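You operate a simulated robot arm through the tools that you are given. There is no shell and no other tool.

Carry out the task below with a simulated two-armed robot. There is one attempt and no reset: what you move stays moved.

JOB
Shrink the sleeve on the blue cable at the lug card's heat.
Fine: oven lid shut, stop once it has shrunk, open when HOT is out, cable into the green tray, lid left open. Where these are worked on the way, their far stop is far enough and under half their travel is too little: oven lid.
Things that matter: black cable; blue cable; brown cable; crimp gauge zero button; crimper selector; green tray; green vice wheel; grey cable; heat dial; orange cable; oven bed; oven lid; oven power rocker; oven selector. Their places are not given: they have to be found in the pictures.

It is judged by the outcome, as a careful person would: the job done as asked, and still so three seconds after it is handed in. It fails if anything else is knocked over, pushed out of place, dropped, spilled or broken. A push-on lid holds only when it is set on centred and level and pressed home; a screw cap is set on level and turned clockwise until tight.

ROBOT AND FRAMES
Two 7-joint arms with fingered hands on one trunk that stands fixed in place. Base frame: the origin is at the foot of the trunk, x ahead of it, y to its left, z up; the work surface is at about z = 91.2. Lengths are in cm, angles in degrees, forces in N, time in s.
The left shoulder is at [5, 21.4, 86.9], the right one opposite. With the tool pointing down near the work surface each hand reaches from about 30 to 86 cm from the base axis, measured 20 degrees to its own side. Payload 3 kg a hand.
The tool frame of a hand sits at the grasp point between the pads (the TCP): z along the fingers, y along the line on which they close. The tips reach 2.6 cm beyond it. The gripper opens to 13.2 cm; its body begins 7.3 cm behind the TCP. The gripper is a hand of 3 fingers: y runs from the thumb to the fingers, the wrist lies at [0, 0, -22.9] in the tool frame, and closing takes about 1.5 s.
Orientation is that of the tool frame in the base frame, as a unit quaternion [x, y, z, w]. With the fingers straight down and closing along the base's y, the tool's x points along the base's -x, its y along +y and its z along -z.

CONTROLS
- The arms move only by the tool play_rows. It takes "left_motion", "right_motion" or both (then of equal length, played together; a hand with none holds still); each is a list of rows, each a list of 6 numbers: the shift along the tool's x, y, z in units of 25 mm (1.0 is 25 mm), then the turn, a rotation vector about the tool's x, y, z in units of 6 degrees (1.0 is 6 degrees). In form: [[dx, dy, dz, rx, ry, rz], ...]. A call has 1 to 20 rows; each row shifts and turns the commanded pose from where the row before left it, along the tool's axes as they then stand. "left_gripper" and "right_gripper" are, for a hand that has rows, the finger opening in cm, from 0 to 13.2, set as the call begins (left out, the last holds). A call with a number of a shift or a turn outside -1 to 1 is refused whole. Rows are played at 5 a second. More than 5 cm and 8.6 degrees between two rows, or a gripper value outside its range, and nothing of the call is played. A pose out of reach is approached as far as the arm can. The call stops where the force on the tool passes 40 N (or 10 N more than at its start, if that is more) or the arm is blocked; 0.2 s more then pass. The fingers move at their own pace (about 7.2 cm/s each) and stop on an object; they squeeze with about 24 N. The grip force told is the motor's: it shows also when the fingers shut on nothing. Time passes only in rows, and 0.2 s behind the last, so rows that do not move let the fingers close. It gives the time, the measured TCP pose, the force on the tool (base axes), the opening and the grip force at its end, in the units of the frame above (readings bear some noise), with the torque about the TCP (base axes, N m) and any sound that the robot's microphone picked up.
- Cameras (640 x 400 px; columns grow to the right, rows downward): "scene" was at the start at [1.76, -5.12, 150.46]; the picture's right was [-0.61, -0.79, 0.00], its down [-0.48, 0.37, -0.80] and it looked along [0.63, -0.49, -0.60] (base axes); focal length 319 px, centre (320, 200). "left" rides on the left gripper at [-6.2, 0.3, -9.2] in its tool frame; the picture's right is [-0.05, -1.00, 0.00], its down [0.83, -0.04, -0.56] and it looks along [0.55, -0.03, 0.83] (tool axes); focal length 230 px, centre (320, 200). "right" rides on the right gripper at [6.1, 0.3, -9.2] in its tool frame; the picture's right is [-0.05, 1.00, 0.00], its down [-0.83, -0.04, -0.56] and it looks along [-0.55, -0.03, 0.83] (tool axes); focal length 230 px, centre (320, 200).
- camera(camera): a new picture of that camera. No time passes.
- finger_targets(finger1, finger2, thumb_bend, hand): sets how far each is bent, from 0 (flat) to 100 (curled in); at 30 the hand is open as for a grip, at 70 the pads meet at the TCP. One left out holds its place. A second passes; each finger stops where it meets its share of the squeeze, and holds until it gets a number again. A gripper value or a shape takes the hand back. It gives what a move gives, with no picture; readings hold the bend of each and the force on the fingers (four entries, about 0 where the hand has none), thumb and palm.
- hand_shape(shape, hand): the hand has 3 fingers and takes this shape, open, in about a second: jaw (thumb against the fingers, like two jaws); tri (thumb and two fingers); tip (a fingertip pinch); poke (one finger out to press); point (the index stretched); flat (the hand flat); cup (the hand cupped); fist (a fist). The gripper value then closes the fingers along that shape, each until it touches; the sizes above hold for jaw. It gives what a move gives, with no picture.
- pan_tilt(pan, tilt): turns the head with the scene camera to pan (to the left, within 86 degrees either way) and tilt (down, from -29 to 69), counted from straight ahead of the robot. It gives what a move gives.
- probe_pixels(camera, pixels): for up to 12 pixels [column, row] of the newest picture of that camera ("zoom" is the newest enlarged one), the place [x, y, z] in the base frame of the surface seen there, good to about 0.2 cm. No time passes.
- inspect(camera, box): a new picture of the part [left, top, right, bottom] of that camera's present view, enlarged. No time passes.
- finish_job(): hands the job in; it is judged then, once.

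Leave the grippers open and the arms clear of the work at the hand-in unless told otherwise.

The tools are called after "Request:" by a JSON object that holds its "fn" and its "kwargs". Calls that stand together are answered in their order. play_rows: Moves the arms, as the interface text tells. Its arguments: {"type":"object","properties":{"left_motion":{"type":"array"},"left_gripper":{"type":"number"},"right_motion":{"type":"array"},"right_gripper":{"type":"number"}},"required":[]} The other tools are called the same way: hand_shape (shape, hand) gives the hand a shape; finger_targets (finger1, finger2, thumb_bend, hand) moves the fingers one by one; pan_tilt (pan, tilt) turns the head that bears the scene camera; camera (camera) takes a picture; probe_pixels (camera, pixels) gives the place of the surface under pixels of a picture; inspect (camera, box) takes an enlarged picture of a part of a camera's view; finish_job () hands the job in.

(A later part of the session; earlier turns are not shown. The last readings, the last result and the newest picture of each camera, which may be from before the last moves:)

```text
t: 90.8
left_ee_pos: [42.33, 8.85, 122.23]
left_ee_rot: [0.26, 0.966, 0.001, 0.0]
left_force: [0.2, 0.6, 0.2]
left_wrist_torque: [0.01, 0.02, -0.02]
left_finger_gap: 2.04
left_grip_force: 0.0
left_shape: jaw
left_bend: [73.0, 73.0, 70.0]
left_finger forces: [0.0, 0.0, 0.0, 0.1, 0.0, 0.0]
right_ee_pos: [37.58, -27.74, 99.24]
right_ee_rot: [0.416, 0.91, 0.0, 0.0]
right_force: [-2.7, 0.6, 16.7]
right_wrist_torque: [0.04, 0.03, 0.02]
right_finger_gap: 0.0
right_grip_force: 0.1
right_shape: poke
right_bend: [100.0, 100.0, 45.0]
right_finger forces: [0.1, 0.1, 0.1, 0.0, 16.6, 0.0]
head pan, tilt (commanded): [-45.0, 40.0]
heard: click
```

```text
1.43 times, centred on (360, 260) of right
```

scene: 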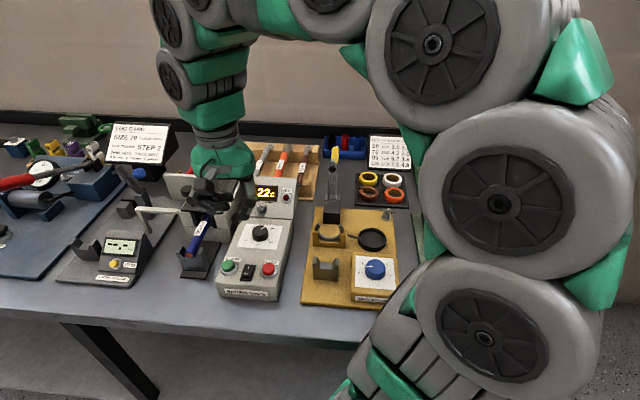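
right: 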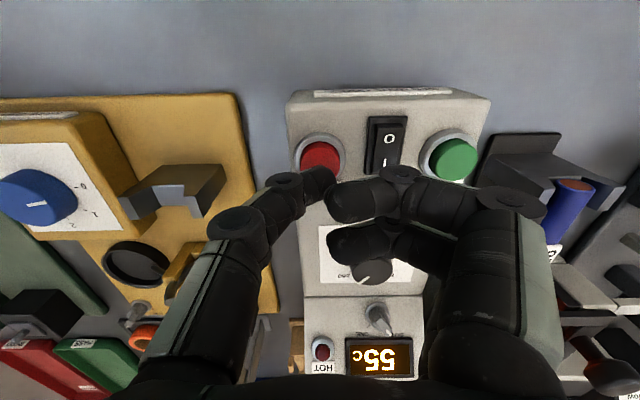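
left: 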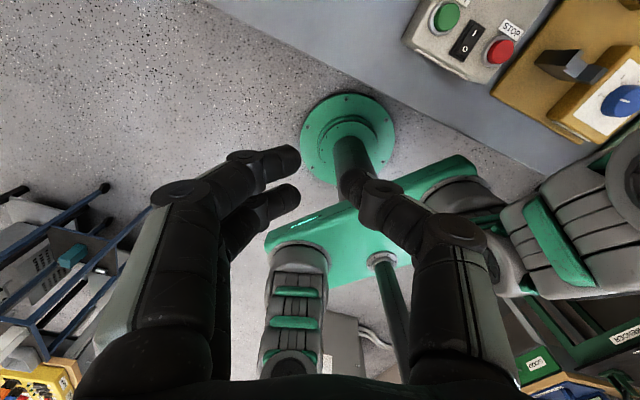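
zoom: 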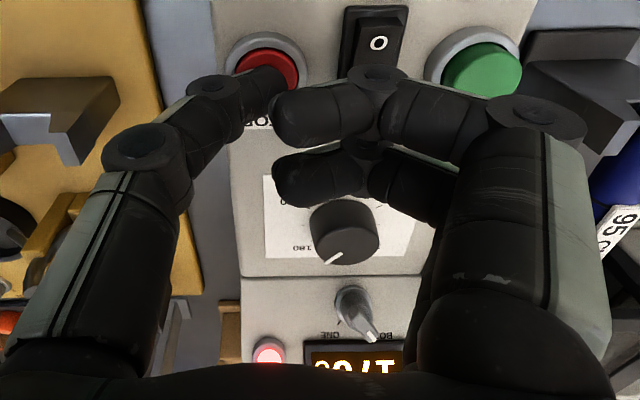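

Click — the bars went dark. I lift off STOP and rise, then watch the HOT lamp.

Request:
{"fn": "play_rows", "kwargs": {"right_motion": [[0, 0, -0.8, 0, 0, 0], [0, 0, -0.9, 0, 0, 0], [0, 0, -0.9, 0, 0, 0], [0, 0, -0.9, 0, 0, 0], [0, 0, -0.9, 0, 0, 0], [0, 0, -0.9, 0, 0, 0], [0, 0, 0, 0, 0, 0]]}}

Request:
{"fn": "hand_shape", "kwargs": {"shape": "jaw", "hand": "right"}}

Request:
{"fn": "camera", "kwargs": {"camera": "right"}}

Request:
{"fn": "camera", "kwargs": {"camera": "scene"}}

```text
t: 92.4
left_ee_pos: [42.29, 8.71, 122.26]
left_ee_rot: [0.26, 0.966, 0.001, 0.0]
left_force: [0.3, 0.1, 0.2]
left_wrist_torque: [0.02, -0.02, 0.02]
left_finger_gap: 2.05
left_grip_force: 0.1
left_shape: jaw
left_bend: [73.0, 73.0, 70.0]
left_finger forces: [0.0, 0.0, 0.1, 0.0, 0.1, 0.0]
right_ee_pos: [37.4, -27.8, 112.42]
right_ee_rot: [0.415, 0.91, 0.0, 0.0]
right_force: [0.7, -0.1, 0.5]
right_wrist_torque: [0.04, -0.01, 0.0]
right_finger_gap: 0.02
right_grip_force: 0.0
right_shape: poke
right_bend: [100.0, 100.0, 45.0]
right_finger forces: [0.0, 0.0, 0.1, 0.0, 0.0, 0.0]
head pan, tilt (commanded): [-45.0, 40.0]
```

```text
t: 93.3
left_ee_pos: [42.36, 8.91, 122.29]
left_ee_rot: [0.26, 0.966, 0.0, 0.0]
left_force: [0.5, -0.9, 0.4]
left_wrist_torque: [0.01, 0.0, 0.01]
left_finger_gap: 2.04
left_grip_force: 0.0
left_shape: jaw
left_bend: [73.0, 73.0, 70.0]
left_finger forces: [0.1, 0.0, 0.1, 0.0, 0.1, 0.1]
right_ee_pos: [37.48, -27.81, 112.44]
right_ee_rot: [0.416, 0.91, 0.001, 0.0]
right_force: [1.2, -0.1, 0.0]
right_wrist_torque: [-0.01, -0.04, -0.03]
right_finger_gap: 13.17
right_grip_force: 0.0
right_shape: jaw
right_bend: [30.0, 30.0, 30.0]
right_finger forces: [0.1, 0.0, 0.0, 0.0, 0.0, 0.0]
head pan, tilt (commanded): [-45.0, 40.0]
```

```text
taken
```

right: 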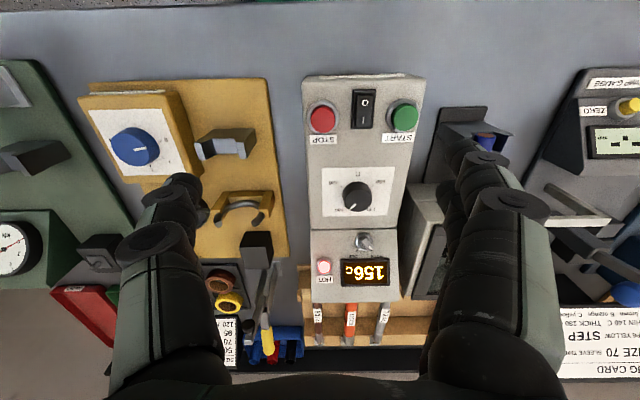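

```text
taken
```

scene: 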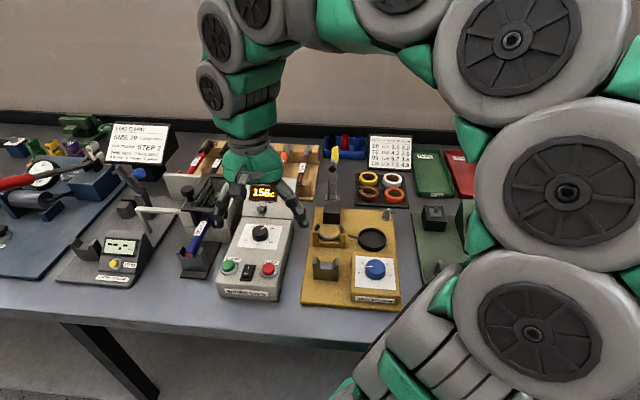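

156 C and cooling, HOT still lit. Meanwhile I measure the green tray in the scene picture (around (432,172)).

Request:
{"fn": "inspect", "kwargs": {"camera": "scene", "box": [380, 130, 500, 220]}}

Request:
{"fn": "probe_pixels", "kwargs": {"camera": "zoom", "pixels": [[195, 115], [300, 115], [220, 335], [320, 320], [240, 200], [260, 250], [180, 110], [295, 105], [200, 350], [340, 335], [350, 300], [270, 330]]}}

```text
4.44 times, centred on (440, 175) of scene
```

zoom: 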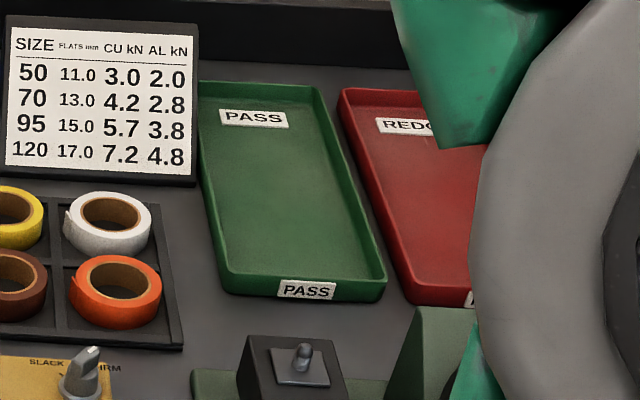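

```text
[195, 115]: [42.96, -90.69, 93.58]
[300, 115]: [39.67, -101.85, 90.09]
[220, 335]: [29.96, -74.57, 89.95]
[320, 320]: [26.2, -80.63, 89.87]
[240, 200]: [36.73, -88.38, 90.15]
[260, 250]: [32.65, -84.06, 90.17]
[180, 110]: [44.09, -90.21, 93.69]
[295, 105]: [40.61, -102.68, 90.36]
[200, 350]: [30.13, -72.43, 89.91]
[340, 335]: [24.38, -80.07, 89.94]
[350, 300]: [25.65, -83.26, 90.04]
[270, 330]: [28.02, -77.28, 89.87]
```

I probe the tray's rim corners and floor more exactly.

Request:
{"fn": "probe_pixels", "kwargs": {"camera": "zoom", "pixels": [[222, 268], [384, 280], [199, 86], [320, 88], [300, 272], [209, 180], [350, 175], [215, 100], [310, 100], [235, 262], [365, 268], [300, 190]]}}

Request:
{"fn": "play_rows", "kwargs": {"right_motion": [[0, 0, 0, 0, 0, 0], [0, 0, 0, 0, 0, 0], [0, 0, 0, 0, 0, 0], [0, 0, 0, 0, 0, 0], [0, 0, 0, 0, 0, 0], [0, 0, 0, 0, 0, 0], [0, 0, 0, 0, 0, 0], [0, 0, 0, 0, 0, 0], [0, 0, 0, 0, 0, 0], [0, 0, 0, 0, 0, 0]], "right_gripper": 5.0}}

Request:
{"fn": "inspect", "kwargs": {"camera": "scene", "box": [205, 160, 325, 260]}}

```text
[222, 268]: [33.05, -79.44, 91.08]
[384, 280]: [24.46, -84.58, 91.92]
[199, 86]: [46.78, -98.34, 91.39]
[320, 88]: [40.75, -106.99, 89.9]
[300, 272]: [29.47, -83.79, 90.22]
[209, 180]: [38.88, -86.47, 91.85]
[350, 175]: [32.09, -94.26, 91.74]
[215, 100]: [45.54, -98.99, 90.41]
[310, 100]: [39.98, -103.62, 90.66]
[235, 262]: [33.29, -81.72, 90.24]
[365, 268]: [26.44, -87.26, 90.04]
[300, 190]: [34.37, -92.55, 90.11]
```

```text
t: 95.5
left_ee_pos: [42.27, 8.71, 122.42]
left_ee_rot: [0.26, 0.966, 0.0, 0.0]
left_force: [-0.2, -0.4, 0.4]
left_wrist_torque: [0.0, 0.02, -0.02]
left_finger_gap: 2.07
left_grip_force: 0.1
left_shape: jaw
left_bend: [73.0, 73.0, 70.0]
left_finger forces: [0.0, 0.1, 0.0, 0.0, 0.0, 0.0]
right_ee_pos: [37.41, -27.79, 112.39]
right_ee_rot: [0.416, 0.909, 0.001, 0.0]
right_force: [0.5, 0.0, 0.1]
right_wrist_torque: [-0.02, 0.0, 0.0]
right_finger_gap: 5.05
right_grip_force: 0.0
right_shape: jaw
right_bend: [73.0, 73.0, 70.0]
right_finger forces: [0.0, 0.0, 0.0, 0.0, 0.0, 0.1]
head pan, tilt (commanded): [-45.0, 40.0]
```

```text
4.00 times, centred on (265, 210) of scene
```

zoom: 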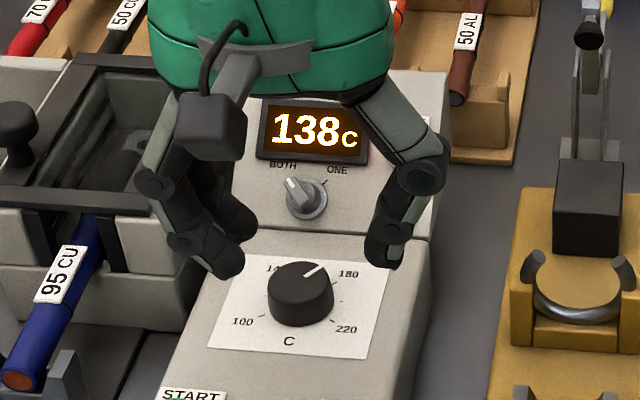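

138 C, HOT lit; the fall suggests about 17 s more. The tray spans about 10 × 24 cm, its long side along the bench's away-direction, rim z≈91.9. I use the time to probe heights of things on the way to the tray.

Request:
{"fn": "camera", "kwargs": {"camera": "scene"}}

Request:
{"fn": "probe_pixels", "kwargs": {"camera": "scene", "pixels": [[333, 152], [333, 180], [390, 140], [390, 165], [330, 215], [375, 268], [433, 215], [445, 205], [346, 142], [389, 215], [433, 208], [330, 140]]}}

Request:
{"fn": "play_rows", "kwargs": {"right_motion": [[0, 0, 0, 0, 0, 0], [0, 0, 0, 0, 0, 0], [0, 0, 0, 0, 0, 0], [0, 0, 0, 0, 0, 0], [0, 0, 0, 0, 0, 0], [0, 0, 0, 0, 0, 0], [0, 0, 0, 0, 0, 0], [0, 0, 0, 0, 0, 0], [0, 0, 0, 0, 0, 0], [0, 0, 0, 0, 0, 0], [0, 0, 0, 0, 0, 0], [0, 0, 0, 0, 0, 0], [0, 0, 0, 0, 0, 0], [0, 0, 0, 0, 0, 0], [0, 0, 0, 0, 0, 0], [0, 0, 0, 0, 0, 0], [0, 0, 0, 0, 0, 0], [0, 0, 0, 0, 0, 0], [0, 0, 0, 0, 0, 0], [0, 0, 0, 0, 0, 0]]}}

Request:
{"fn": "inspect", "kwargs": {"camera": "right", "box": [290, 220, 430, 320]}}

```text
taken
```

scene: 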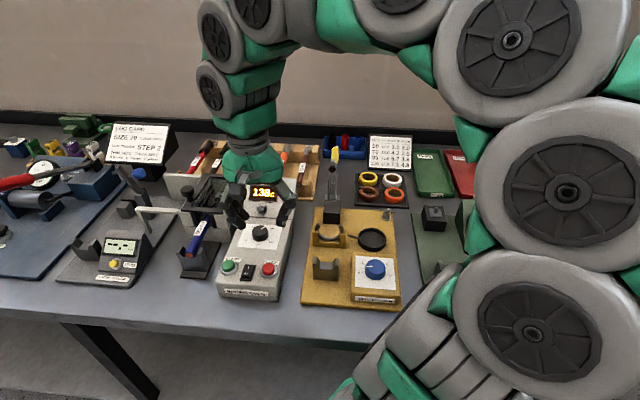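

```text
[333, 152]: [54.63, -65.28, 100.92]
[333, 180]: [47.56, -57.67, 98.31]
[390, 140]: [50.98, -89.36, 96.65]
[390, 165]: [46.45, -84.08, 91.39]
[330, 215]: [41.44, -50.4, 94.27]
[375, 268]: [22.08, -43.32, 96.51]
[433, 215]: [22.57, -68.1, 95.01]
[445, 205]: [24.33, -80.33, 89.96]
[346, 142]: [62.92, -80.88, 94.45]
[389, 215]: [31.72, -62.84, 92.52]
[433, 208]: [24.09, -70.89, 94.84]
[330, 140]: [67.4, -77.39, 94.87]
```

```text
t: 99.7
left_ee_pos: [42.3, 8.83, 122.3]
left_ee_rot: [0.259, 0.966, 0.001, 0.0]
left_force: [-0.5, -0.5, 1.1]
left_wrist_torque: [-0.01, 0.01, 0.02]
left_finger_gap: 2.05
left_grip_force: 0.0
left_shape: jaw
left_bend: [73.0, 73.0, 70.0]
left_finger forces: [0.1, 0.0, 0.1, 0.0, 0.1, 0.0]
right_ee_pos: [37.5, -27.65, 112.37]
right_ee_rot: [0.416, 0.909, 0.0, 0.001]
right_force: [-0.4, -0.8, -0.5]
right_wrist_torque: [0.0, 0.01, 0.0]
right_finger_gap: 5.02
right_grip_force: 0.1
right_shape: jaw
right_bend: [73.0, 73.0, 70.0]
right_finger forces: [0.0, 0.0, 0.0, 0.0, 0.0, 0.0]
head pan, tilt (commanded): [-45.0, 40.0]
```

```text
4.00 times, centred on (360, 270) of right
```

zoom: 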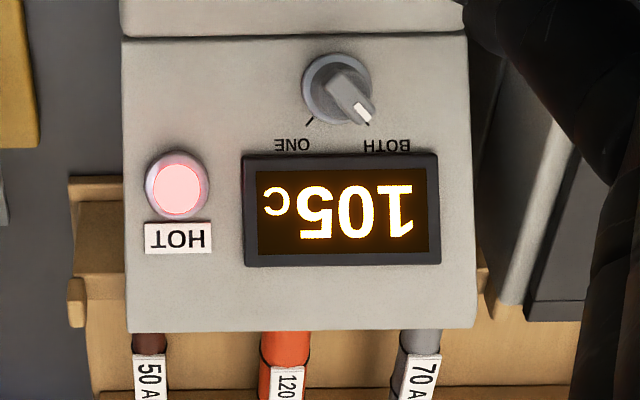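

105 C, HOT still lit. Another 4 s wait.

Request:
{"fn": "play_rows", "kwargs": {"right_motion": [[0, 0, 0, 0, 0, 0], [0, 0, 0, 0, 0, 0], [0, 0, 0, 0, 0, 0], [0, 0, 0, 0, 0, 0], [0, 0, 0, 0, 0, 0], [0, 0, 0, 0, 0, 0], [0, 0, 0, 0, 0, 0], [0, 0, 0, 0, 0, 0], [0, 0, 0, 0, 0, 0], [0, 0, 0, 0, 0, 0], [0, 0, 0, 0, 0, 0], [0, 0, 0, 0, 0, 0], [0, 0, 0, 0, 0, 0], [0, 0, 0, 0, 0, 0], [0, 0, 0, 0, 0, 0], [0, 0, 0, 0, 0, 0], [0, 0, 0, 0, 0, 0], [0, 0, 0, 0, 0, 0], [0, 0, 0, 0, 0, 0], [0, 0, 0, 0, 0, 0]]}}

Request:
{"fn": "inspect", "kwargs": {"camera": "right", "box": [290, 220, 430, 320]}}

```text
t: 103.9
left_ee_pos: [42.36, 8.81, 122.25]
left_ee_rot: [0.26, 0.966, 0.0, 0.0]
left_force: [-0.8, -0.4, 0.5]
left_wrist_torque: [0.01, 0.02, -0.04]
left_finger_gap: 2.04
left_grip_force: 0.1
left_shape: jaw
left_bend: [73.0, 73.0, 70.0]
left_finger forces: [0.0, 0.1, 0.0, 0.0, 0.1, 0.0]
right_ee_pos: [37.34, -27.68, 112.37]
right_ee_rot: [0.415, 0.91, -0.001, 0.0]
right_force: [0.1, 0.0, 0.0]
right_wrist_torque: [0.01, 0.03, 0.02]
right_finger_gap: 5.05
right_grip_force: 0.1
right_shape: jaw
right_bend: [73.0, 73.0, 70.0]
right_finger forces: [0.0, 0.0, 0.0, 0.0, 0.0, 0.0]
head pan, tilt (commanded): [-45.0, 40.0]
```

```text
4.00 times, centred on (360, 270) of right
```

zoom: 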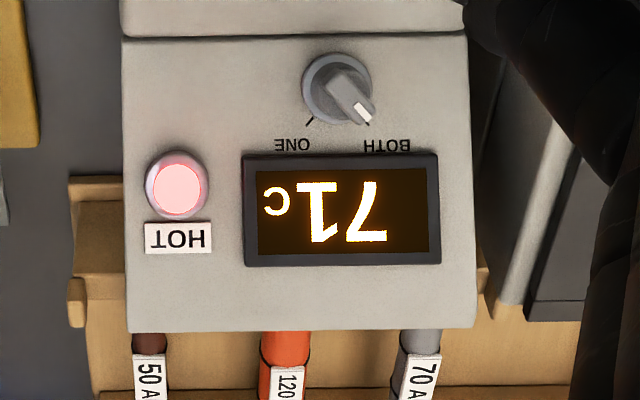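

71 C, HOT still lit. I wait about 2 s more.

Request:
{"fn": "play_rows", "kwargs": {"right_motion": [[0, 0, 0, 0, 0, 0], [0, 0, 0, 0, 0, 0], [0, 0, 0, 0, 0, 0], [0, 0, 0, 0, 0, 0], [0, 0, 0, 0, 0, 0], [0, 0, 0, 0, 0, 0], [0, 0, 0, 0, 0, 0], [0, 0, 0, 0, 0, 0], [0, 0, 0, 0, 0, 0], [0, 0, 0, 0, 0, 0], [0, 0, 0, 0, 0, 0], [0, 0, 0, 0, 0, 0]]}}

Request:
{"fn": "inspect", "kwargs": {"camera": "right", "box": [290, 220, 430, 320]}}

```text
t: 106.5
left_ee_pos: [42.34, 8.82, 122.35]
left_ee_rot: [0.26, 0.966, 0.0, 0.0]
left_force: [0.0, 0.1, 0.0]
left_wrist_torque: [-0.01, 0.02, 0.0]
left_finger_gap: 2.04
left_grip_force: 0.1
left_shape: jaw
left_bend: [73.0, 73.0, 70.0]
left_finger forces: [0.0, 0.0, 0.1, 0.0, 0.0, 0.1]
right_ee_pos: [37.58, -27.79, 112.44]
right_ee_rot: [0.416, 0.91, -0.001, 0.001]
right_force: [0.7, -0.7, -0.3]
right_wrist_torque: [-0.02, -0.01, -0.02]
right_finger_gap: 5.04
right_grip_force: 0.1
right_shape: jaw
right_bend: [73.0, 73.0, 70.0]
right_finger forces: [0.1, 0.0, 0.0, 0.0, 0.1, 0.1]
head pan, tilt (commanded): [-45.0, 40.0]
```

```text
4.00 times, centred on (360, 270) of right
```

zoom: 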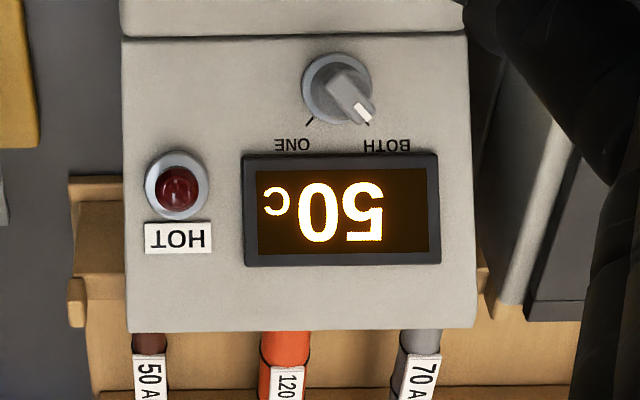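

HOT is out at 50 C. Now I open the lid: I move over the knob ([64.9,-25.7]) and turn the hand to the same diagonal grip as before.

Request:
{"fn": "play_rows", "kwargs": {"right_motion": [[-0.728, 0.98, 0, 0, 0, 0], [-0.728, 0.98, 0, 0, 0, 0], [-0.728, 0.98, 0, 0, 0, 0], [-0.728, 0.98, 0, 0, 0, 0], [-0.728, 0.98, 0, 0, 0, 0], [-0.728, 0.98, 0, 0, 0, 0], [-0.728, 0.98, 0, 0, 0, 0], [-0.728, 0.98, 0, 0, 0, 0], [-0.728, 0.98, 0, 0, 0, 0], [0, 0, 0, 0, 0, -0.97], [0, 0, 0, 0, 0, -0.97], [0, 0, 0, 0, 0, -0.97], [0, 0, 0, 0, 0, -0.97], [0, 0, 0, 0, 0, -0.97], [0, 0, 0, 0, 0, -0.97], [0, 0, 0, 0, 0, -0.97], [0, 0, 0, 0, 0, -0.97], [0, 0, 0, 0, 0, -0.97], [0, 0, 0, 0, 0, 0]]}}

Request:
{"fn": "camera", "kwargs": {"camera": "right"}}

Request:
{"fn": "inspect", "kwargs": {"camera": "right", "box": [220, 80, 420, 240]}}

```text
t: 110.5
left_ee_pos: [42.2, 8.88, 122.26]
left_ee_rot: [0.26, 0.966, 0.0, 0.0]
left_force: [0.2, -0.2, 0.1]
left_wrist_torque: [0.01, 0.01, 0.01]
left_finger_gap: 2.02
left_grip_force: 0.0
left_shape: jaw
left_bend: [73.0, 73.0, 70.0]
left_finger forces: [0.1, 0.0, 0.1, 0.0, 0.1, 0.0]
right_ee_pos: [64.94, -25.7, 112.26]
right_ee_rot: [-0.028, 1.0, 0.0, 0.0]
right_force: [0.0, 0.6, 0.0]
right_wrist_torque: [0.04, 0.01, 0.03]
right_finger_gap: 5.08
right_grip_force: 0.0
right_shape: jaw
right_bend: [73.0, 73.0, 70.0]
right_finger forces: [0.0, 0.0, 0.0, 0.0, 0.1, 0.0]
head pan, tilt (commanded): [-45.0, 40.0]
```

```text
taken
```

right: 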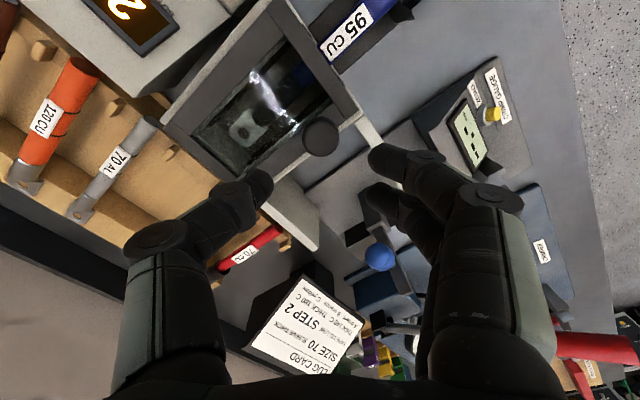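

```text
2.50 times, centred on (320, 160) of right
```

zoom: 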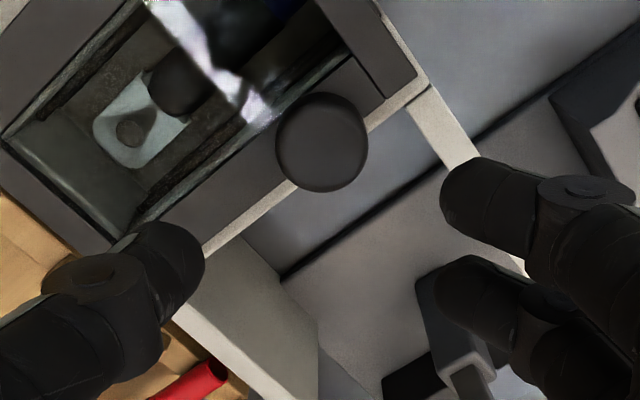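

The knob is centred sideways and ~0.35 cm toward +x. I correct and descend to TCP z≈105.2.

Request:
{"fn": "play_rows", "kwargs": {"right_motion": [[0.13, 0, 0.7, 0, 0, 0], [0, 0, 0.7, 0, 0, 0], [0, 0, 0.7, 0, 0, 0], [0, 0, 0.7, 0, 0, 0], [0, 0, 0.02, 0, 0, 0]]}}

Request:
{"fn": "inspect", "kwargs": {"camera": "right", "box": [220, 100, 420, 260]}}

```text
t: 111.7
left_ee_pos: [42.33, 8.8, 122.23]
left_ee_rot: [0.26, 0.966, 0.0, 0.001]
left_force: [0.1, -0.2, 0.1]
left_wrist_torque: [-0.01, 0.0, 0.01]
left_finger_gap: 2.01
left_grip_force: 0.1
left_shape: jaw
left_bend: [73.0, 73.0, 70.0]
left_finger forces: [0.0, 0.0, 0.0, 0.0, 0.0, 0.0]
right_ee_pos: [64.81, -25.68, 105.22]
right_ee_rot: [-0.03, 1.0, 0.001, 0.0]
right_force: [0.6, -0.5, 0.4]
right_wrist_torque: [0.01, 0.05, 0.02]
right_finger_gap: 5.04
right_grip_force: 0.1
right_shape: jaw
right_bend: [73.0, 73.0, 70.0]
right_finger forces: [0.0, 0.0, 0.0, 0.1, 0.0, 0.0]
head pan, tilt (commanded): [-45.0, 40.0]
```

```text
2.50 times, centred on (320, 180) of right
```

zoom: 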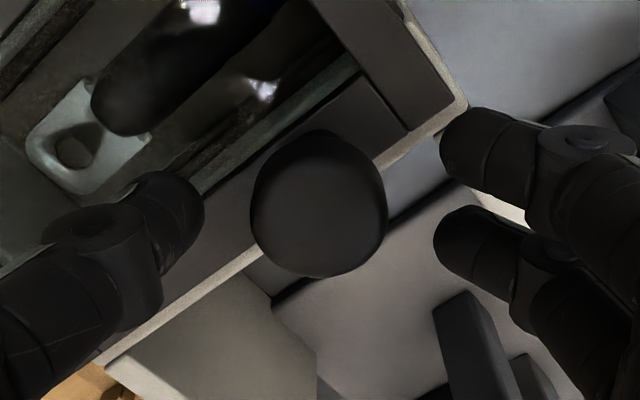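

Well centred. I close on the knob.

Request:
{"fn": "play_rows", "kwargs": {"right_motion": [[0, 0, 0, 0, 0, 0], [0, 0, 0, 0, 0, 0], [0, 0, 0, 0, 0, 0], [0, 0, 0, 0, 0, 0], [0, 0, 0, 0, 0, 0], [0, 0, 0, 0, 0, 0]], "right_gripper": 1.9}}

Request:
{"fn": "inspect", "kwargs": {"camera": "right", "box": [220, 100, 420, 260]}}

```text
t: 113.1
left_ee_pos: [42.24, 8.71, 122.29]
left_ee_rot: [0.26, 0.966, 0.0, 0.001]
left_force: [-0.2, -0.9, 0.3]
left_wrist_torque: [-0.01, -0.02, 0.0]
left_finger_gap: 2.05
left_grip_force: 0.0
left_shape: jaw
left_bend: [73.0, 73.0, 70.0]
left_finger forces: [0.1, 0.0, 0.0, 0.0, 0.0, 0.1]
right_ee_pos: [64.81, -25.58, 105.2]
right_ee_rot: [-0.029, 1.0, 0.0, 0.0]
right_force: [-0.1, -1.0, -0.9]
right_wrist_torque: [0.0, 0.01, -0.05]
right_finger_gap: 1.89
right_grip_force: 24.6
right_shape: jaw
right_bend: [72.0, 73.0, 70.0]
right_finger forces: [9.3, 10.8, 0.0, 0.0, 21.0, 0.0]
head pan, tilt (commanded): [-45.0, 40.0]
```

```text
2.50 times, centred on (320, 180) of right
```

zoom: 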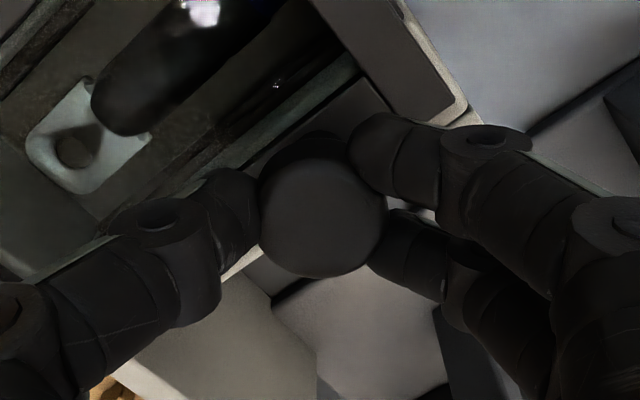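

Firm grip (9.3/10.8/21 N). I slide the lid back to the left, first 4.8 cm.

Request:
{"fn": "play_rows", "kwargs": {"right_motion": [[-0.381, 0.292, 0, 0, 0, 0], [-0.381, 0.292, 0, 0, 0, 0], [-0.381, 0.292, 0, 0, 0, 0], [-0.381, 0.292, 0, 0, 0, 0], [0, 0, 0, 0, 0, 0]]}}

Request:
{"fn": "camera", "kwargs": {"camera": "right"}}

```text
t: 114.3
left_ee_pos: [42.3, 8.83, 122.29]
left_ee_rot: [0.26, 0.966, 0.0, 0.0]
left_force: [0.6, 0.0, -0.5]
left_wrist_torque: [0.01, 0.01, -0.02]
left_finger_gap: 2.05
left_grip_force: 0.1
left_shape: jaw
left_bend: [73.0, 73.0, 70.0]
left_finger forces: [0.1, 0.0, 0.1, 0.0, 0.0, 0.1]
right_ee_pos: [68.3, -22.6, 105.27]
right_ee_rot: [-0.027, 1.0, 0.0, 0.001]
right_force: [4.8, -6.8, -7.0]
right_wrist_torque: [-0.11, -0.03, -0.03]
right_finger_gap: 1.75
right_grip_force: 23.7
right_shape: jaw
right_bend: [72.0, 72.0, 70.0]
right_finger forces: [8.0, 10.2, 0.0, 0.0, 23.7, 0.1]
head pan, tilt (commanded): [-45.0, 40.0]
```

```text
taken
```

right: 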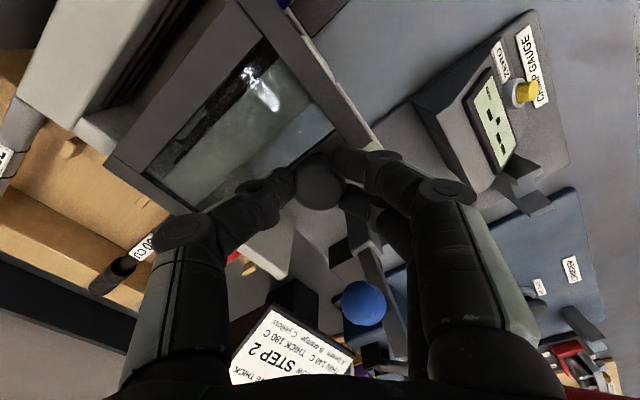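

The lid follows. I continue 4.9 cm with a small outward correction, ending in small rows toward the stop.

Request:
{"fn": "play_rows", "kwargs": {"right_motion": [[-0.4, 0.265, 0, 0, 0, 0], [-0.385, 0.287, 0, 0, 0, 0], [-0.385, 0.287, 0, 0, 0, 0], [-0.15, 0.11, 0, 0, 0, 0], [-0.15, 0.11, 0, 0, 0, 0], [-0.1, 0.075, 0, 0, 0, 0], [0, 0, 0, 0, 0, 0]]}}

Request:
{"fn": "camera", "kwargs": {"camera": "right"}}

```text
t: 115.9
left_ee_pos: [42.29, 8.83, 122.14]
left_ee_rot: [0.259, 0.966, 0.0, 0.0]
left_force: [0.3, 0.2, -0.4]
left_wrist_torque: [-0.01, -0.02, -0.02]
left_finger_gap: 2.05
left_grip_force: 0.1
left_shape: jaw
left_bend: [73.0, 73.0, 70.0]
left_finger forces: [0.0, 0.0, 0.0, 0.1, 0.0, 0.0]
right_ee_pos: [72.04, -19.31, 105.34]
right_ee_rot: [-0.029, 1.0, 0.001, 0.0]
right_force: [5.2, -6.9, -2.8]
right_wrist_torque: [-0.16, -0.05, 0.0]
right_finger_gap: 1.72
right_grip_force: 24.2
right_shape: jaw
right_bend: [72.0, 72.0, 70.0]
right_finger forces: [8.9, 10.6, 0.0, 0.1, 24.5, 0.2]
head pan, tilt (commanded): [-45.0, 40.0]
```

```text
taken
```

right: 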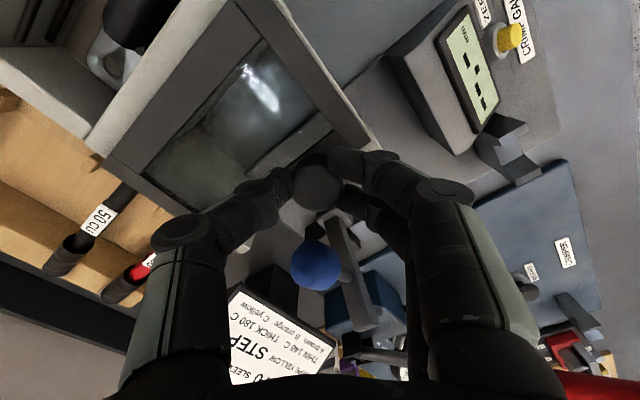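

The lid is back where it started ([72.0,-19.3]) with no end force yet. I nudge 0.3 cm more to feel the stop.

Request:
{"fn": "play_rows", "kwargs": {"right_motion": [[-0.055, 0.025, 0, 0, 0, 0], [-0.055, 0.025, 0, 0, 0, 0], [0, 0, 0, 0, 0, 0]]}}

```text
t: 116.7
left_ee_pos: [42.33, 8.8, 122.36]
left_ee_rot: [0.26, 0.966, -0.001, 0.0]
left_force: [0.9, 0.1, -0.4]
left_wrist_torque: [0.01, 0.02, 0.0]
left_finger_gap: 2.05
left_grip_force: 0.0
left_shape: jaw
left_bend: [73.0, 73.0, 70.0]
left_finger forces: [0.0, 0.0, 0.0, 0.0, 0.0, 0.0]
right_ee_pos: [72.33, -19.25, 105.26]
right_ee_rot: [-0.029, 1.0, 0.001, 0.001]
right_force: [3.3, -3.0, 4.5]
right_wrist_torque: [-0.1, -0.08, 0.03]
right_finger_gap: 1.74
right_grip_force: 24.1
right_shape: jaw
right_bend: [72.0, 72.0, 70.0]
right_finger forces: [11.4, 12.8, 0.2, 0.1, 25.1, 0.0]
head pan, tilt (commanded): [-45.0, 40.0]
```

Still free. Another small nudge.

Request:
{"fn": "play_rows", "kwargs": {"right_motion": [[-0.06, 0.04, 0, 0, 0, 0], [-0.06, 0.04, 0, 0, 0, 0], [0, 0, 0, 0, 0, 0]]}}

Request:
{"fn": "camera", "kwargs": {"camera": "right"}}

```text
t: 117.5
left_ee_pos: [42.28, 8.74, 122.4]
left_ee_rot: [0.26, 0.965, 0.0, 0.0]
left_force: [0.7, 0.9, -0.2]
left_wrist_torque: [-0.02, 0.02, -0.03]
left_finger_gap: 2.06
left_grip_force: 0.0
left_shape: jaw
left_bend: [73.0, 73.0, 70.0]
left_finger forces: [0.0, 0.1, 0.0, 0.1, 0.0, 0.1]
right_ee_pos: [72.4, -19.21, 105.29]
right_ee_rot: [-0.029, 1.0, 0.0, -0.001]
right_force: [-10.3, -1.6, -0.1]
right_wrist_torque: [-0.04, 0.18, 0.01]
right_finger_gap: 1.75
right_grip_force: 24.2
right_shape: jaw
right_bend: [72.0, 72.0, 70.0]
right_finger forces: [14.5, 10.6, 0.1, 0.0, 23.6, 0.0]
head pan, tilt (commanded): [-45.0, 40.0]
```

```text
taken
```

right: 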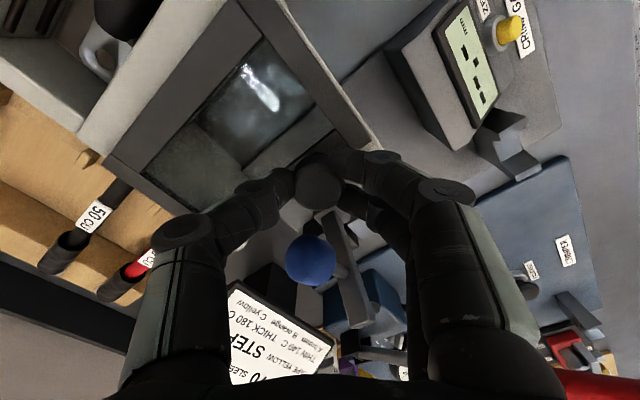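

About 9 N of resistance: the lid is at its open stop. I open the fingers and rise.

Request:
{"fn": "play_rows", "kwargs": {"right_motion": [[0.04, -0.03, 0, 0, 0, 0], [0, 0, 0, 0, 0, 0], [0, 0, 0, 0, 0, 0], [0, 0, 0, 0, 0, 0], [0, 0, 0, 0, 0, 0]], "right_gripper": 5.0}}

Request:
{"fn": "play_rows", "kwargs": {"right_motion": [[0, 0, -0.6, 0, 0, 0], [0, 0, -0.8, 0, 0, 0], [0, 0, -0.8, 0, 0, 0], [0, 0, -0.6, 0, 0, 0], [0, 0, 0, 0, 0, 0]]}}

Request:
{"fn": "camera", "kwargs": {"camera": "right"}}

```text
t: 118.7
left_ee_pos: [42.26, 8.8, 122.28]
left_ee_rot: [0.26, 0.966, 0.0, 0.001]
left_force: [-0.4, 0.6, -0.6]
left_wrist_torque: [-0.01, -0.02, 0.0]
left_finger_gap: 2.03
left_grip_force: 0.0
left_shape: jaw
left_bend: [73.0, 73.0, 70.0]
left_finger forces: [0.0, 0.1, 0.1, 0.0, 0.1, 0.0]
right_ee_pos: [72.56, -19.34, 105.36]
right_ee_rot: [-0.028, 1.0, 0.001, 0.0]
right_force: [-0.3, 0.2, -0.4]
right_wrist_torque: [0.0, 0.02, 0.0]
right_finger_gap: 4.94
right_grip_force: 0.0
right_shape: jaw
right_bend: [74.0, 74.0, 70.0]
right_finger forces: [0.1, 0.0, 0.1, 0.1, 0.0, 0.0]
head pan, tilt (commanded): [-45.0, 40.0]
```

```text
t: 119.9
left_ee_pos: [42.33, 8.86, 122.41]
left_ee_rot: [0.26, 0.966, 0.0, -0.001]
left_force: [0.3, 0.2, -0.6]
left_wrist_torque: [-0.01, -0.04, 0.0]
left_finger_gap: 2.03
left_grip_force: 0.1
left_shape: jaw
left_bend: [73.0, 73.0, 70.0]
left_finger forces: [0.0, 0.0, 0.1, 0.0, 0.0, 0.0]
right_ee_pos: [72.6, -19.07, 112.21]
right_ee_rot: [-0.029, 1.0, 0.0, 0.0]
right_force: [-0.2, 0.2, -0.1]
right_wrist_torque: [0.02, -0.03, 0.01]
right_finger_gap: 4.94
right_grip_force: 0.0
right_shape: jaw
right_bend: [74.0, 74.0, 70.0]
right_finger forces: [0.0, 0.0, 0.0, 0.0, 0.0, 0.0]
head pan, tilt (commanded): [-45.0, 40.0]
```

```text
taken
```

right: 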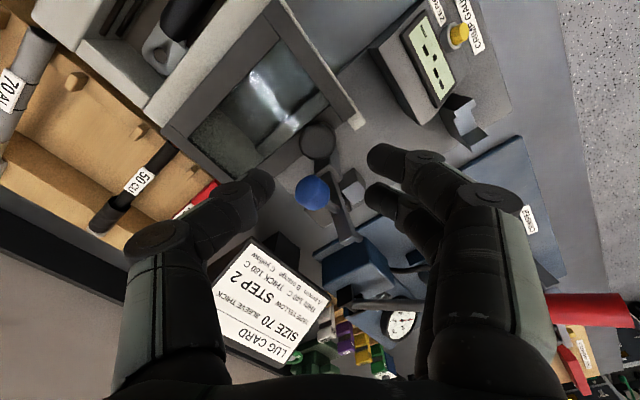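

The lid is open and the ball lever untouched. I return over the cable (at [57.0,-22.3]) and turn the hand back to its axis.

Request:
{"fn": "play_rows", "kwargs": {"right_motion": [[0.9, -0.133, 0, 0, 0, 0], [0.9, -0.133, 0, 0, 0, 0], [0.9, -0.133, 0, 0, 0, 0], [0.9, -0.133, 0, 0, 0, 0], [0.9, -0.133, 0, 0, 0, 0], [0.9, -0.133, 0, 0, 0, 0], [0.9, -0.133, 0, 0, 0, 0], [0, 0, 0.1, 0, 0, 0.98], [0, 0, 0.1, 0, 0, 0.98], [0, 0, 0.1, 0, 0, 0.98], [0, 0, 0.1, 0, 0, 0.98], [0, 0, 0.1, 0, 0, 0.98], [0, 0, 0.1, 0, 0, 0.98], [0, 0, 0.1, 0, 0, 0.98], [0, 0, 0.1, 0, 0, 0.98], [0, 0, 0.1, 0, 0, 0.98], [0, 0, 0, 0, 0, 0]], "right_gripper": 4.0}}

Request:
{"fn": "camera", "kwargs": {"camera": "right"}}

Request:
{"fn": "inspect", "kwargs": {"camera": "scene", "box": [150, 140, 290, 290]}}

```text
t: 123.5
left_ee_pos: [42.25, 8.76, 122.27]
left_ee_rot: [0.26, 0.966, 0.0, -0.001]
left_force: [-0.5, 0.2, -0.4]
left_wrist_torque: [0.02, 0.0, 0.0]
left_finger_gap: 2.03
left_grip_force: 0.1
left_shape: jaw
left_bend: [73.0, 73.0, 70.0]
left_finger forces: [0.0, 0.0, 0.0, 0.1, 0.0, 0.0]
right_ee_pos: [57.01, -22.45, 110.01]
right_ee_rot: [0.42, 0.907, 0.0, 0.0]
right_force: [0.2, -0.5, -0.1]
right_wrist_torque: [-0.01, 0.04, 0.0]
right_finger_gap: 4.05
right_grip_force: 0.1
right_shape: jaw
right_bend: [74.0, 74.0, 70.0]
right_finger forces: [0.0, 0.1, 0.0, 0.0, 0.0, 0.1]
head pan, tilt (commanded): [-45.0, 40.0]
```

```text
taken
```

right: 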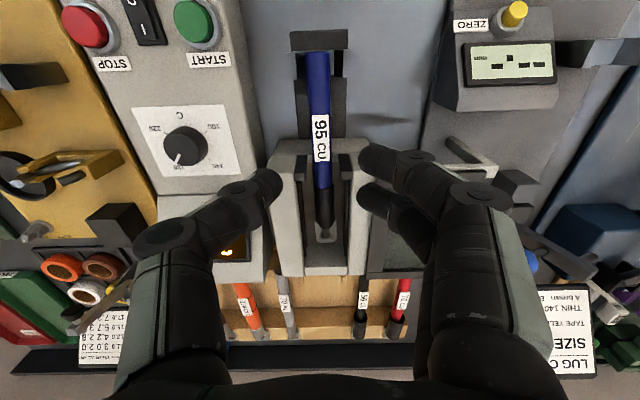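

```text
2.67 times, centred on (220, 215) of scene
```

zoom: 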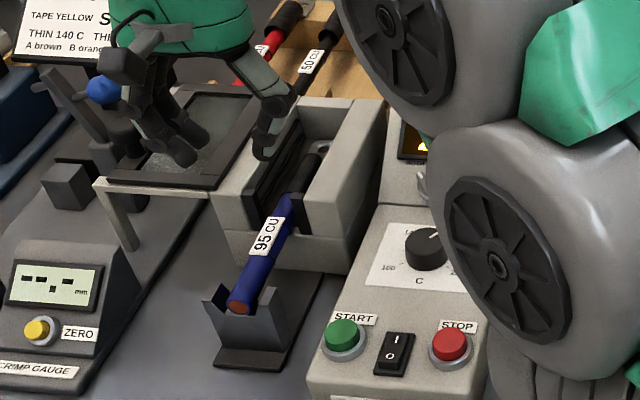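

The sleeve sits tight on the cable now. I lower over the cable to z≈100.5, shifting ~1 cm toward the tail, and check centring.

Request:
{"fn": "play_rows", "kwargs": {"right_motion": [[0.2, 0, 0.8, 0, 0, 0], [0.16, 0, 0.8, 0, 0, 0], [0, 0, 0.8, 0, 0, 0], [0, 0, 0.8, 0, 0, 0], [0, 0, 0.6, 0, 0, 0], [0, 0, 0, 0, 0, 0]]}}

Request:
{"fn": "inspect", "kwargs": {"camera": "right", "box": [220, 30, 420, 330]}}

Request:
{"fn": "inspect", "kwargs": {"camera": "right", "box": [240, 100, 400, 220]}}

```text
t: 124.9
left_ee_pos: [42.35, 8.74, 122.22]
left_ee_rot: [0.259, 0.966, 0.0, 0.0]
left_force: [-0.4, 0.4, -0.3]
left_wrist_torque: [0.02, 0.02, 0.04]
left_finger_gap: 2.02
left_grip_force: 0.0
left_shape: jaw
left_bend: [73.0, 73.0, 70.0]
left_finger forces: [0.0, 0.0, 0.0, 0.1, 0.0, 0.0]
right_ee_pos: [56.5, -21.57, 100.68]
right_ee_rot: [0.419, 0.908, 0.002, 0.001]
right_force: [0.5, 0.4, 0.1]
right_wrist_torque: [-0.02, -0.06, 0.03]
right_finger_gap: 4.05
right_grip_force: 0.1
right_shape: jaw
right_bend: [74.0, 74.0, 70.0]
right_finger forces: [0.0, 0.1, 0.1, 0.0, 0.0, 0.0]
head pan, tilt (commanded): [-45.0, 40.0]
```

```text
1.33 times, centred on (320, 180) of right
```

zoom: 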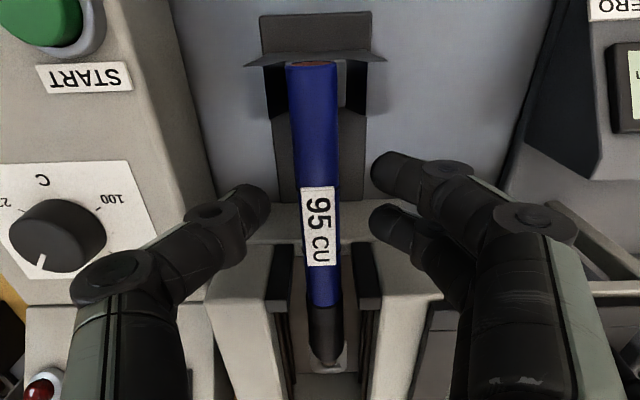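

```text
3.33 times, centred on (320, 160) of right
```

zoom: 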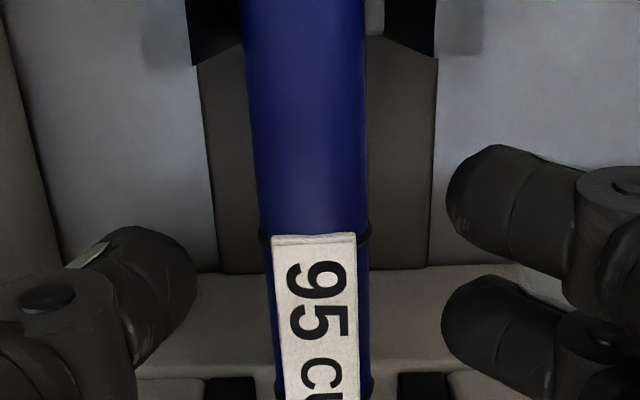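

The cable is 0.14 cm off centre and parallel. I correct, descend to TCP z≈98.1 and then close to 1.5.

Request:
{"fn": "play_rows", "kwargs": {"right_motion": [[0, -0.06, 0.4, 0, 0, 0], [0, 0, 0.4, 0, 0, 0], [0, 0, 0.23, 0, 0, 0], [0, 0, 0, 0, 0, 0]]}}

Request:
{"fn": "inspect", "kwargs": {"camera": "right", "box": [220, 30, 420, 330]}}

Request:
{"fn": "probe_pixels", "kwargs": {"camera": "zoom", "pixels": [[315, 75], [316, 110], [318, 150], [322, 290], [325, 320], [326, 355]]}}

```text
t: 125.9
left_ee_pos: [42.36, 8.88, 122.34]
left_ee_rot: [0.259, 0.966, 0.0, 0.0]
left_force: [0.0, 0.2, 0.7]
left_wrist_torque: [0.0, -0.02, 0.0]
left_finger_gap: 2.06
left_grip_force: 0.1
left_shape: jaw
left_bend: [73.0, 73.0, 70.0]
left_finger forces: [0.0, 0.0, 0.0, 0.1, 0.0, 0.0]
right_ee_pos: [56.17, -21.77, 98.18]
right_ee_rot: [0.42, 0.908, 0.0, 0.001]
right_force: [0.1, 0.6, -0.3]
right_wrist_torque: [0.01, 0.03, -0.03]
right_finger_gap: 4.01
right_grip_force: 0.1
right_shape: jaw
right_bend: [74.0, 74.0, 70.0]
right_finger forces: [0.0, 0.0, 0.1, 0.0, 0.0, 0.0]
head pan, tilt (commanded): [-45.0, 40.0]
```

```text
1.33 times, centred on (320, 180) of right
```

zoom: 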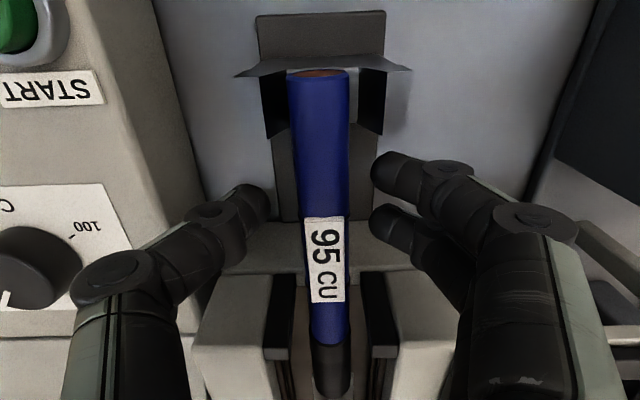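

```text
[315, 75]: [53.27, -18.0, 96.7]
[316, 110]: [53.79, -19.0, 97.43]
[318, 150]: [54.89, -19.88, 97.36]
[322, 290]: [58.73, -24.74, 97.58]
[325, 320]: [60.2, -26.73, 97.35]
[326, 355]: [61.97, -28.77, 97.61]
```

Cable top is 97.4 along its length; the pinch plane is right. I close to 1.5.

Request:
{"fn": "play_rows", "kwargs": {"right_motion": [[0, 0, 0, 0, 0, 0], [0, 0, 0, 0, 0, 0], [0, 0, 0, 0, 0, 0], [0, 0, 0, 0, 0, 0], [0, 0, 0, 0, 0, 0], [0, 0, 0, 0, 0, 0], [0, 0, -0.1, 0, 0, 0], [0, 0, -0.1, 0, 0, 0], [0, 0, 0, 0, 0, 0]], "right_gripper": 1.5}}

Request:
{"fn": "inspect", "kwargs": {"camera": "right", "box": [220, 30, 420, 330]}}

Request:
{"fn": "probe_pixels", "kwargs": {"camera": "zoom", "pixels": [[316, 90], [316, 110], [318, 150], [322, 290], [325, 320], [326, 355]]}}

```text
t: 127.9
left_ee_pos: [42.19, 8.81, 122.32]
left_ee_rot: [0.26, 0.966, 0.0, 0.0]
left_force: [0.0, 0.3, 0.1]
left_wrist_torque: [0.02, -0.03, 0.01]
left_finger_gap: 2.03
left_grip_force: 0.0
left_shape: jaw
left_bend: [73.0, 73.0, 70.0]
left_finger forces: [0.0, 0.0, 0.1, 0.0, 0.0, 0.1]
right_ee_pos: [56.17, -21.8, 98.6]
right_ee_rot: [0.42, 0.907, 0.001, 0.001]
right_force: [0.7, 0.1, -1.5]
right_wrist_torque: [0.0, -0.02, -0.02]
right_finger_gap: 1.59
right_grip_force: 0.0
right_shape: jaw
right_bend: [72.0, 72.0, 70.0]
right_finger forces: [0.5, 0.6, 0.1, 0.0, 1.1, 0.1]
head pan, tilt (commanded): [-45.0, 40.0]
```

```text
1.33 times, centred on (320, 180) of right
```

zoom: 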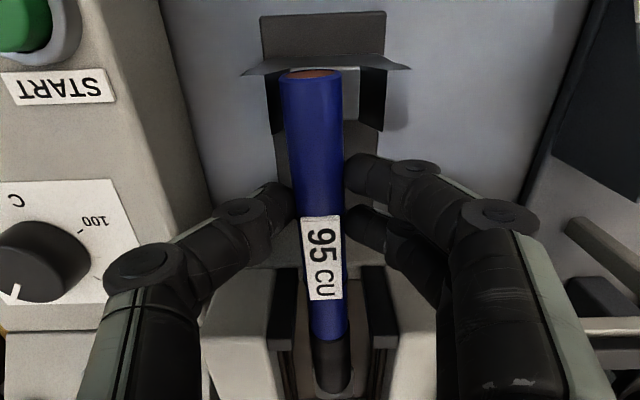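

```text
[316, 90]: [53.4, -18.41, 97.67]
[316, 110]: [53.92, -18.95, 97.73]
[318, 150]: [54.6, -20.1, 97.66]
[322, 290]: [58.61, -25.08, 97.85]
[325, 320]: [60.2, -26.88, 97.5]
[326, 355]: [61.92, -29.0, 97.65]
```

The grip is still light (0.5–1 N). I lower back the 0.5 cm and tighten to 1.1.

Request:
{"fn": "play_rows", "kwargs": {"right_motion": [[0, 0, 0.1, 0, 0, 0], [0, 0, 0.08, 0, 0, 0], [0, 0, 0, 0, 0, 0]]}}

Request:
{"fn": "play_rows", "kwargs": {"right_motion": [[0, 0, 0, 0, 0, 0], [0, 0, 0, 0, 0, 0], [0, 0, 0, 0, 0, 0], [0, 0, 0, 0, 0, 0], [0, 0, 0, 0, 0, 0]], "right_gripper": 1.3}}

Request:
{"fn": "inspect", "kwargs": {"camera": "right", "box": [220, 30, 420, 330]}}

```text
t: 128.7
left_ee_pos: [42.37, 8.74, 122.34]
left_ee_rot: [0.26, 0.965, 0.0, 0.0]
left_force: [0.4, 0.3, -0.5]
left_wrist_torque: [0.05, -0.05, -0.01]
left_finger_gap: 2.06
left_grip_force: 0.1
left_shape: jaw
left_bend: [73.0, 73.0, 70.0]
left_finger forces: [0.0, 0.0, 0.0, 0.1, 0.0, 0.0]
right_ee_pos: [56.24, -21.75, 98.12]
right_ee_rot: [0.419, 0.908, 0.001, 0.0]
right_force: [1.0, -1.6, 1.3]
right_wrist_torque: [-0.01, -0.03, 0.01]
right_finger_gap: 1.6
right_grip_force: 0.0
right_shape: jaw
right_bend: [72.0, 72.0, 70.0]
right_finger forces: [0.5, 0.9, 0.1, 0.0, 1.6, 0.1]
head pan, tilt (commanded): [-45.0, 40.0]
```

```text
t: 129.9
left_ee_pos: [42.36, 8.8, 122.24]
left_ee_rot: [0.26, 0.966, 0.001, 0.0]
left_force: [-1.2, 0.6, 0.9]
left_wrist_torque: [-0.01, -0.02, 0.01]
left_finger_gap: 2.05
left_grip_force: 0.0
left_shape: jaw
left_bend: [73.0, 73.0, 70.0]
left_finger forces: [0.0, 0.0, 0.0, 0.0, 0.0, 0.1]
right_ee_pos: [56.23, -21.71, 98.13]
right_ee_rot: [0.419, 0.908, 0.001, 0.001]
right_force: [-0.5, 0.6, -1.4]
right_wrist_torque: [0.02, 0.02, -0.02]
right_finger_gap: 1.48
right_grip_force: 24.1
right_shape: jaw
right_bend: [72.0, 72.0, 70.0]
right_finger forces: [10.7, 10.7, 0.1, 0.0, 21.2, 0.0]
head pan, tilt (commanded): [-45.0, 40.0]
```

```text
1.33 times, centred on (320, 180) of right
```

zoom: 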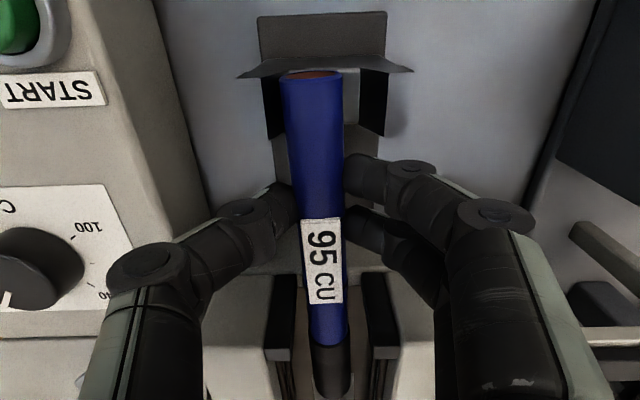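

Now firm: 10.7/10.7/21.2 N. I lift 5 cm in steps and check the cable stays level.

Request:
{"fn": "play_rows", "kwargs": {"right_motion": [[0, 0, -0.15, 0, 0, 0], [0, 0, -0.25, 0, 0, 0], [0, 0, -0.4, 0, 0, 0], [0, 0, -0.5, 0, 0, 0], [0, 0, -0.6, 0, 0, 0], [0, 0, 0, 0, 0, 0]]}}

Request:
{"fn": "camera", "kwargs": {"camera": "right"}}

Request:
{"fn": "probe_pixels", "kwargs": {"camera": "right", "pixels": [[313, 75], [315, 110], [318, 150], [323, 255], [325, 275], [327, 300]]}}

Request:
{"fn": "inspect", "kwargs": {"camera": "scene", "box": [150, 130, 290, 290]}}

```text
t: 131.3
left_ee_pos: [42.32, 8.79, 122.21]
left_ee_rot: [0.259, 0.966, 0.0, 0.001]
left_force: [-0.1, -0.1, 0.0]
left_wrist_torque: [-0.02, 0.0, 0.0]
left_finger_gap: 2.03
left_grip_force: 0.1
left_shape: jaw
left_bend: [73.0, 73.0, 70.0]
left_finger forces: [0.0, 0.0, 0.0, 0.0, 0.0, 0.1]
right_ee_pos: [56.19, -21.91, 102.86]
right_ee_rot: [0.419, 0.908, 0.001, 0.001]
right_force: [0.2, -0.3, -1.4]
right_wrist_torque: [0.05, 0.05, 0.01]
right_finger_gap: 1.48
right_grip_force: 23.9
right_shape: jaw
right_bend: [72.0, 72.0, 70.0]
right_finger forces: [11.5, 10.1, 0.1, 0.0, 21.4, 0.0]
head pan, tilt (commanded): [-45.0, 40.0]
```

```text
taken
```

right: 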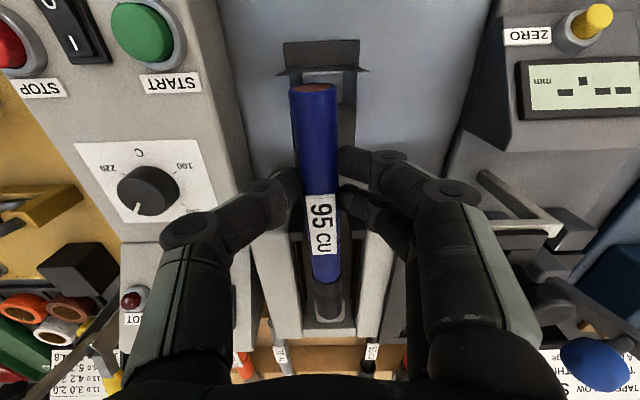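

```text
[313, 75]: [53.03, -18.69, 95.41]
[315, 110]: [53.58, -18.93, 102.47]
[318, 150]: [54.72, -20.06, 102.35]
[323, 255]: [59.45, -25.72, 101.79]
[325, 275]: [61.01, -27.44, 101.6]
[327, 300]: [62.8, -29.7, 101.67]
```

```text
2.50 times, centred on (220, 210) of scene
```

zoom: 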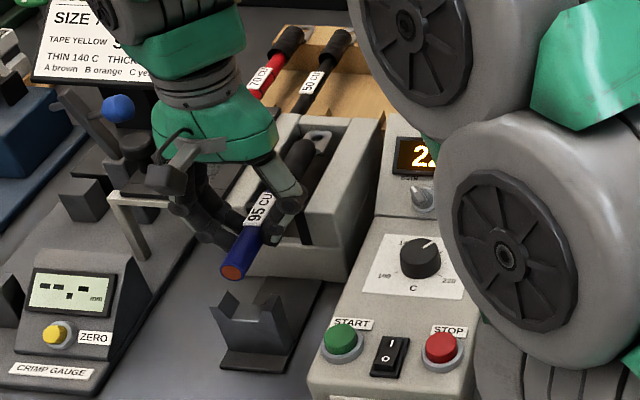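

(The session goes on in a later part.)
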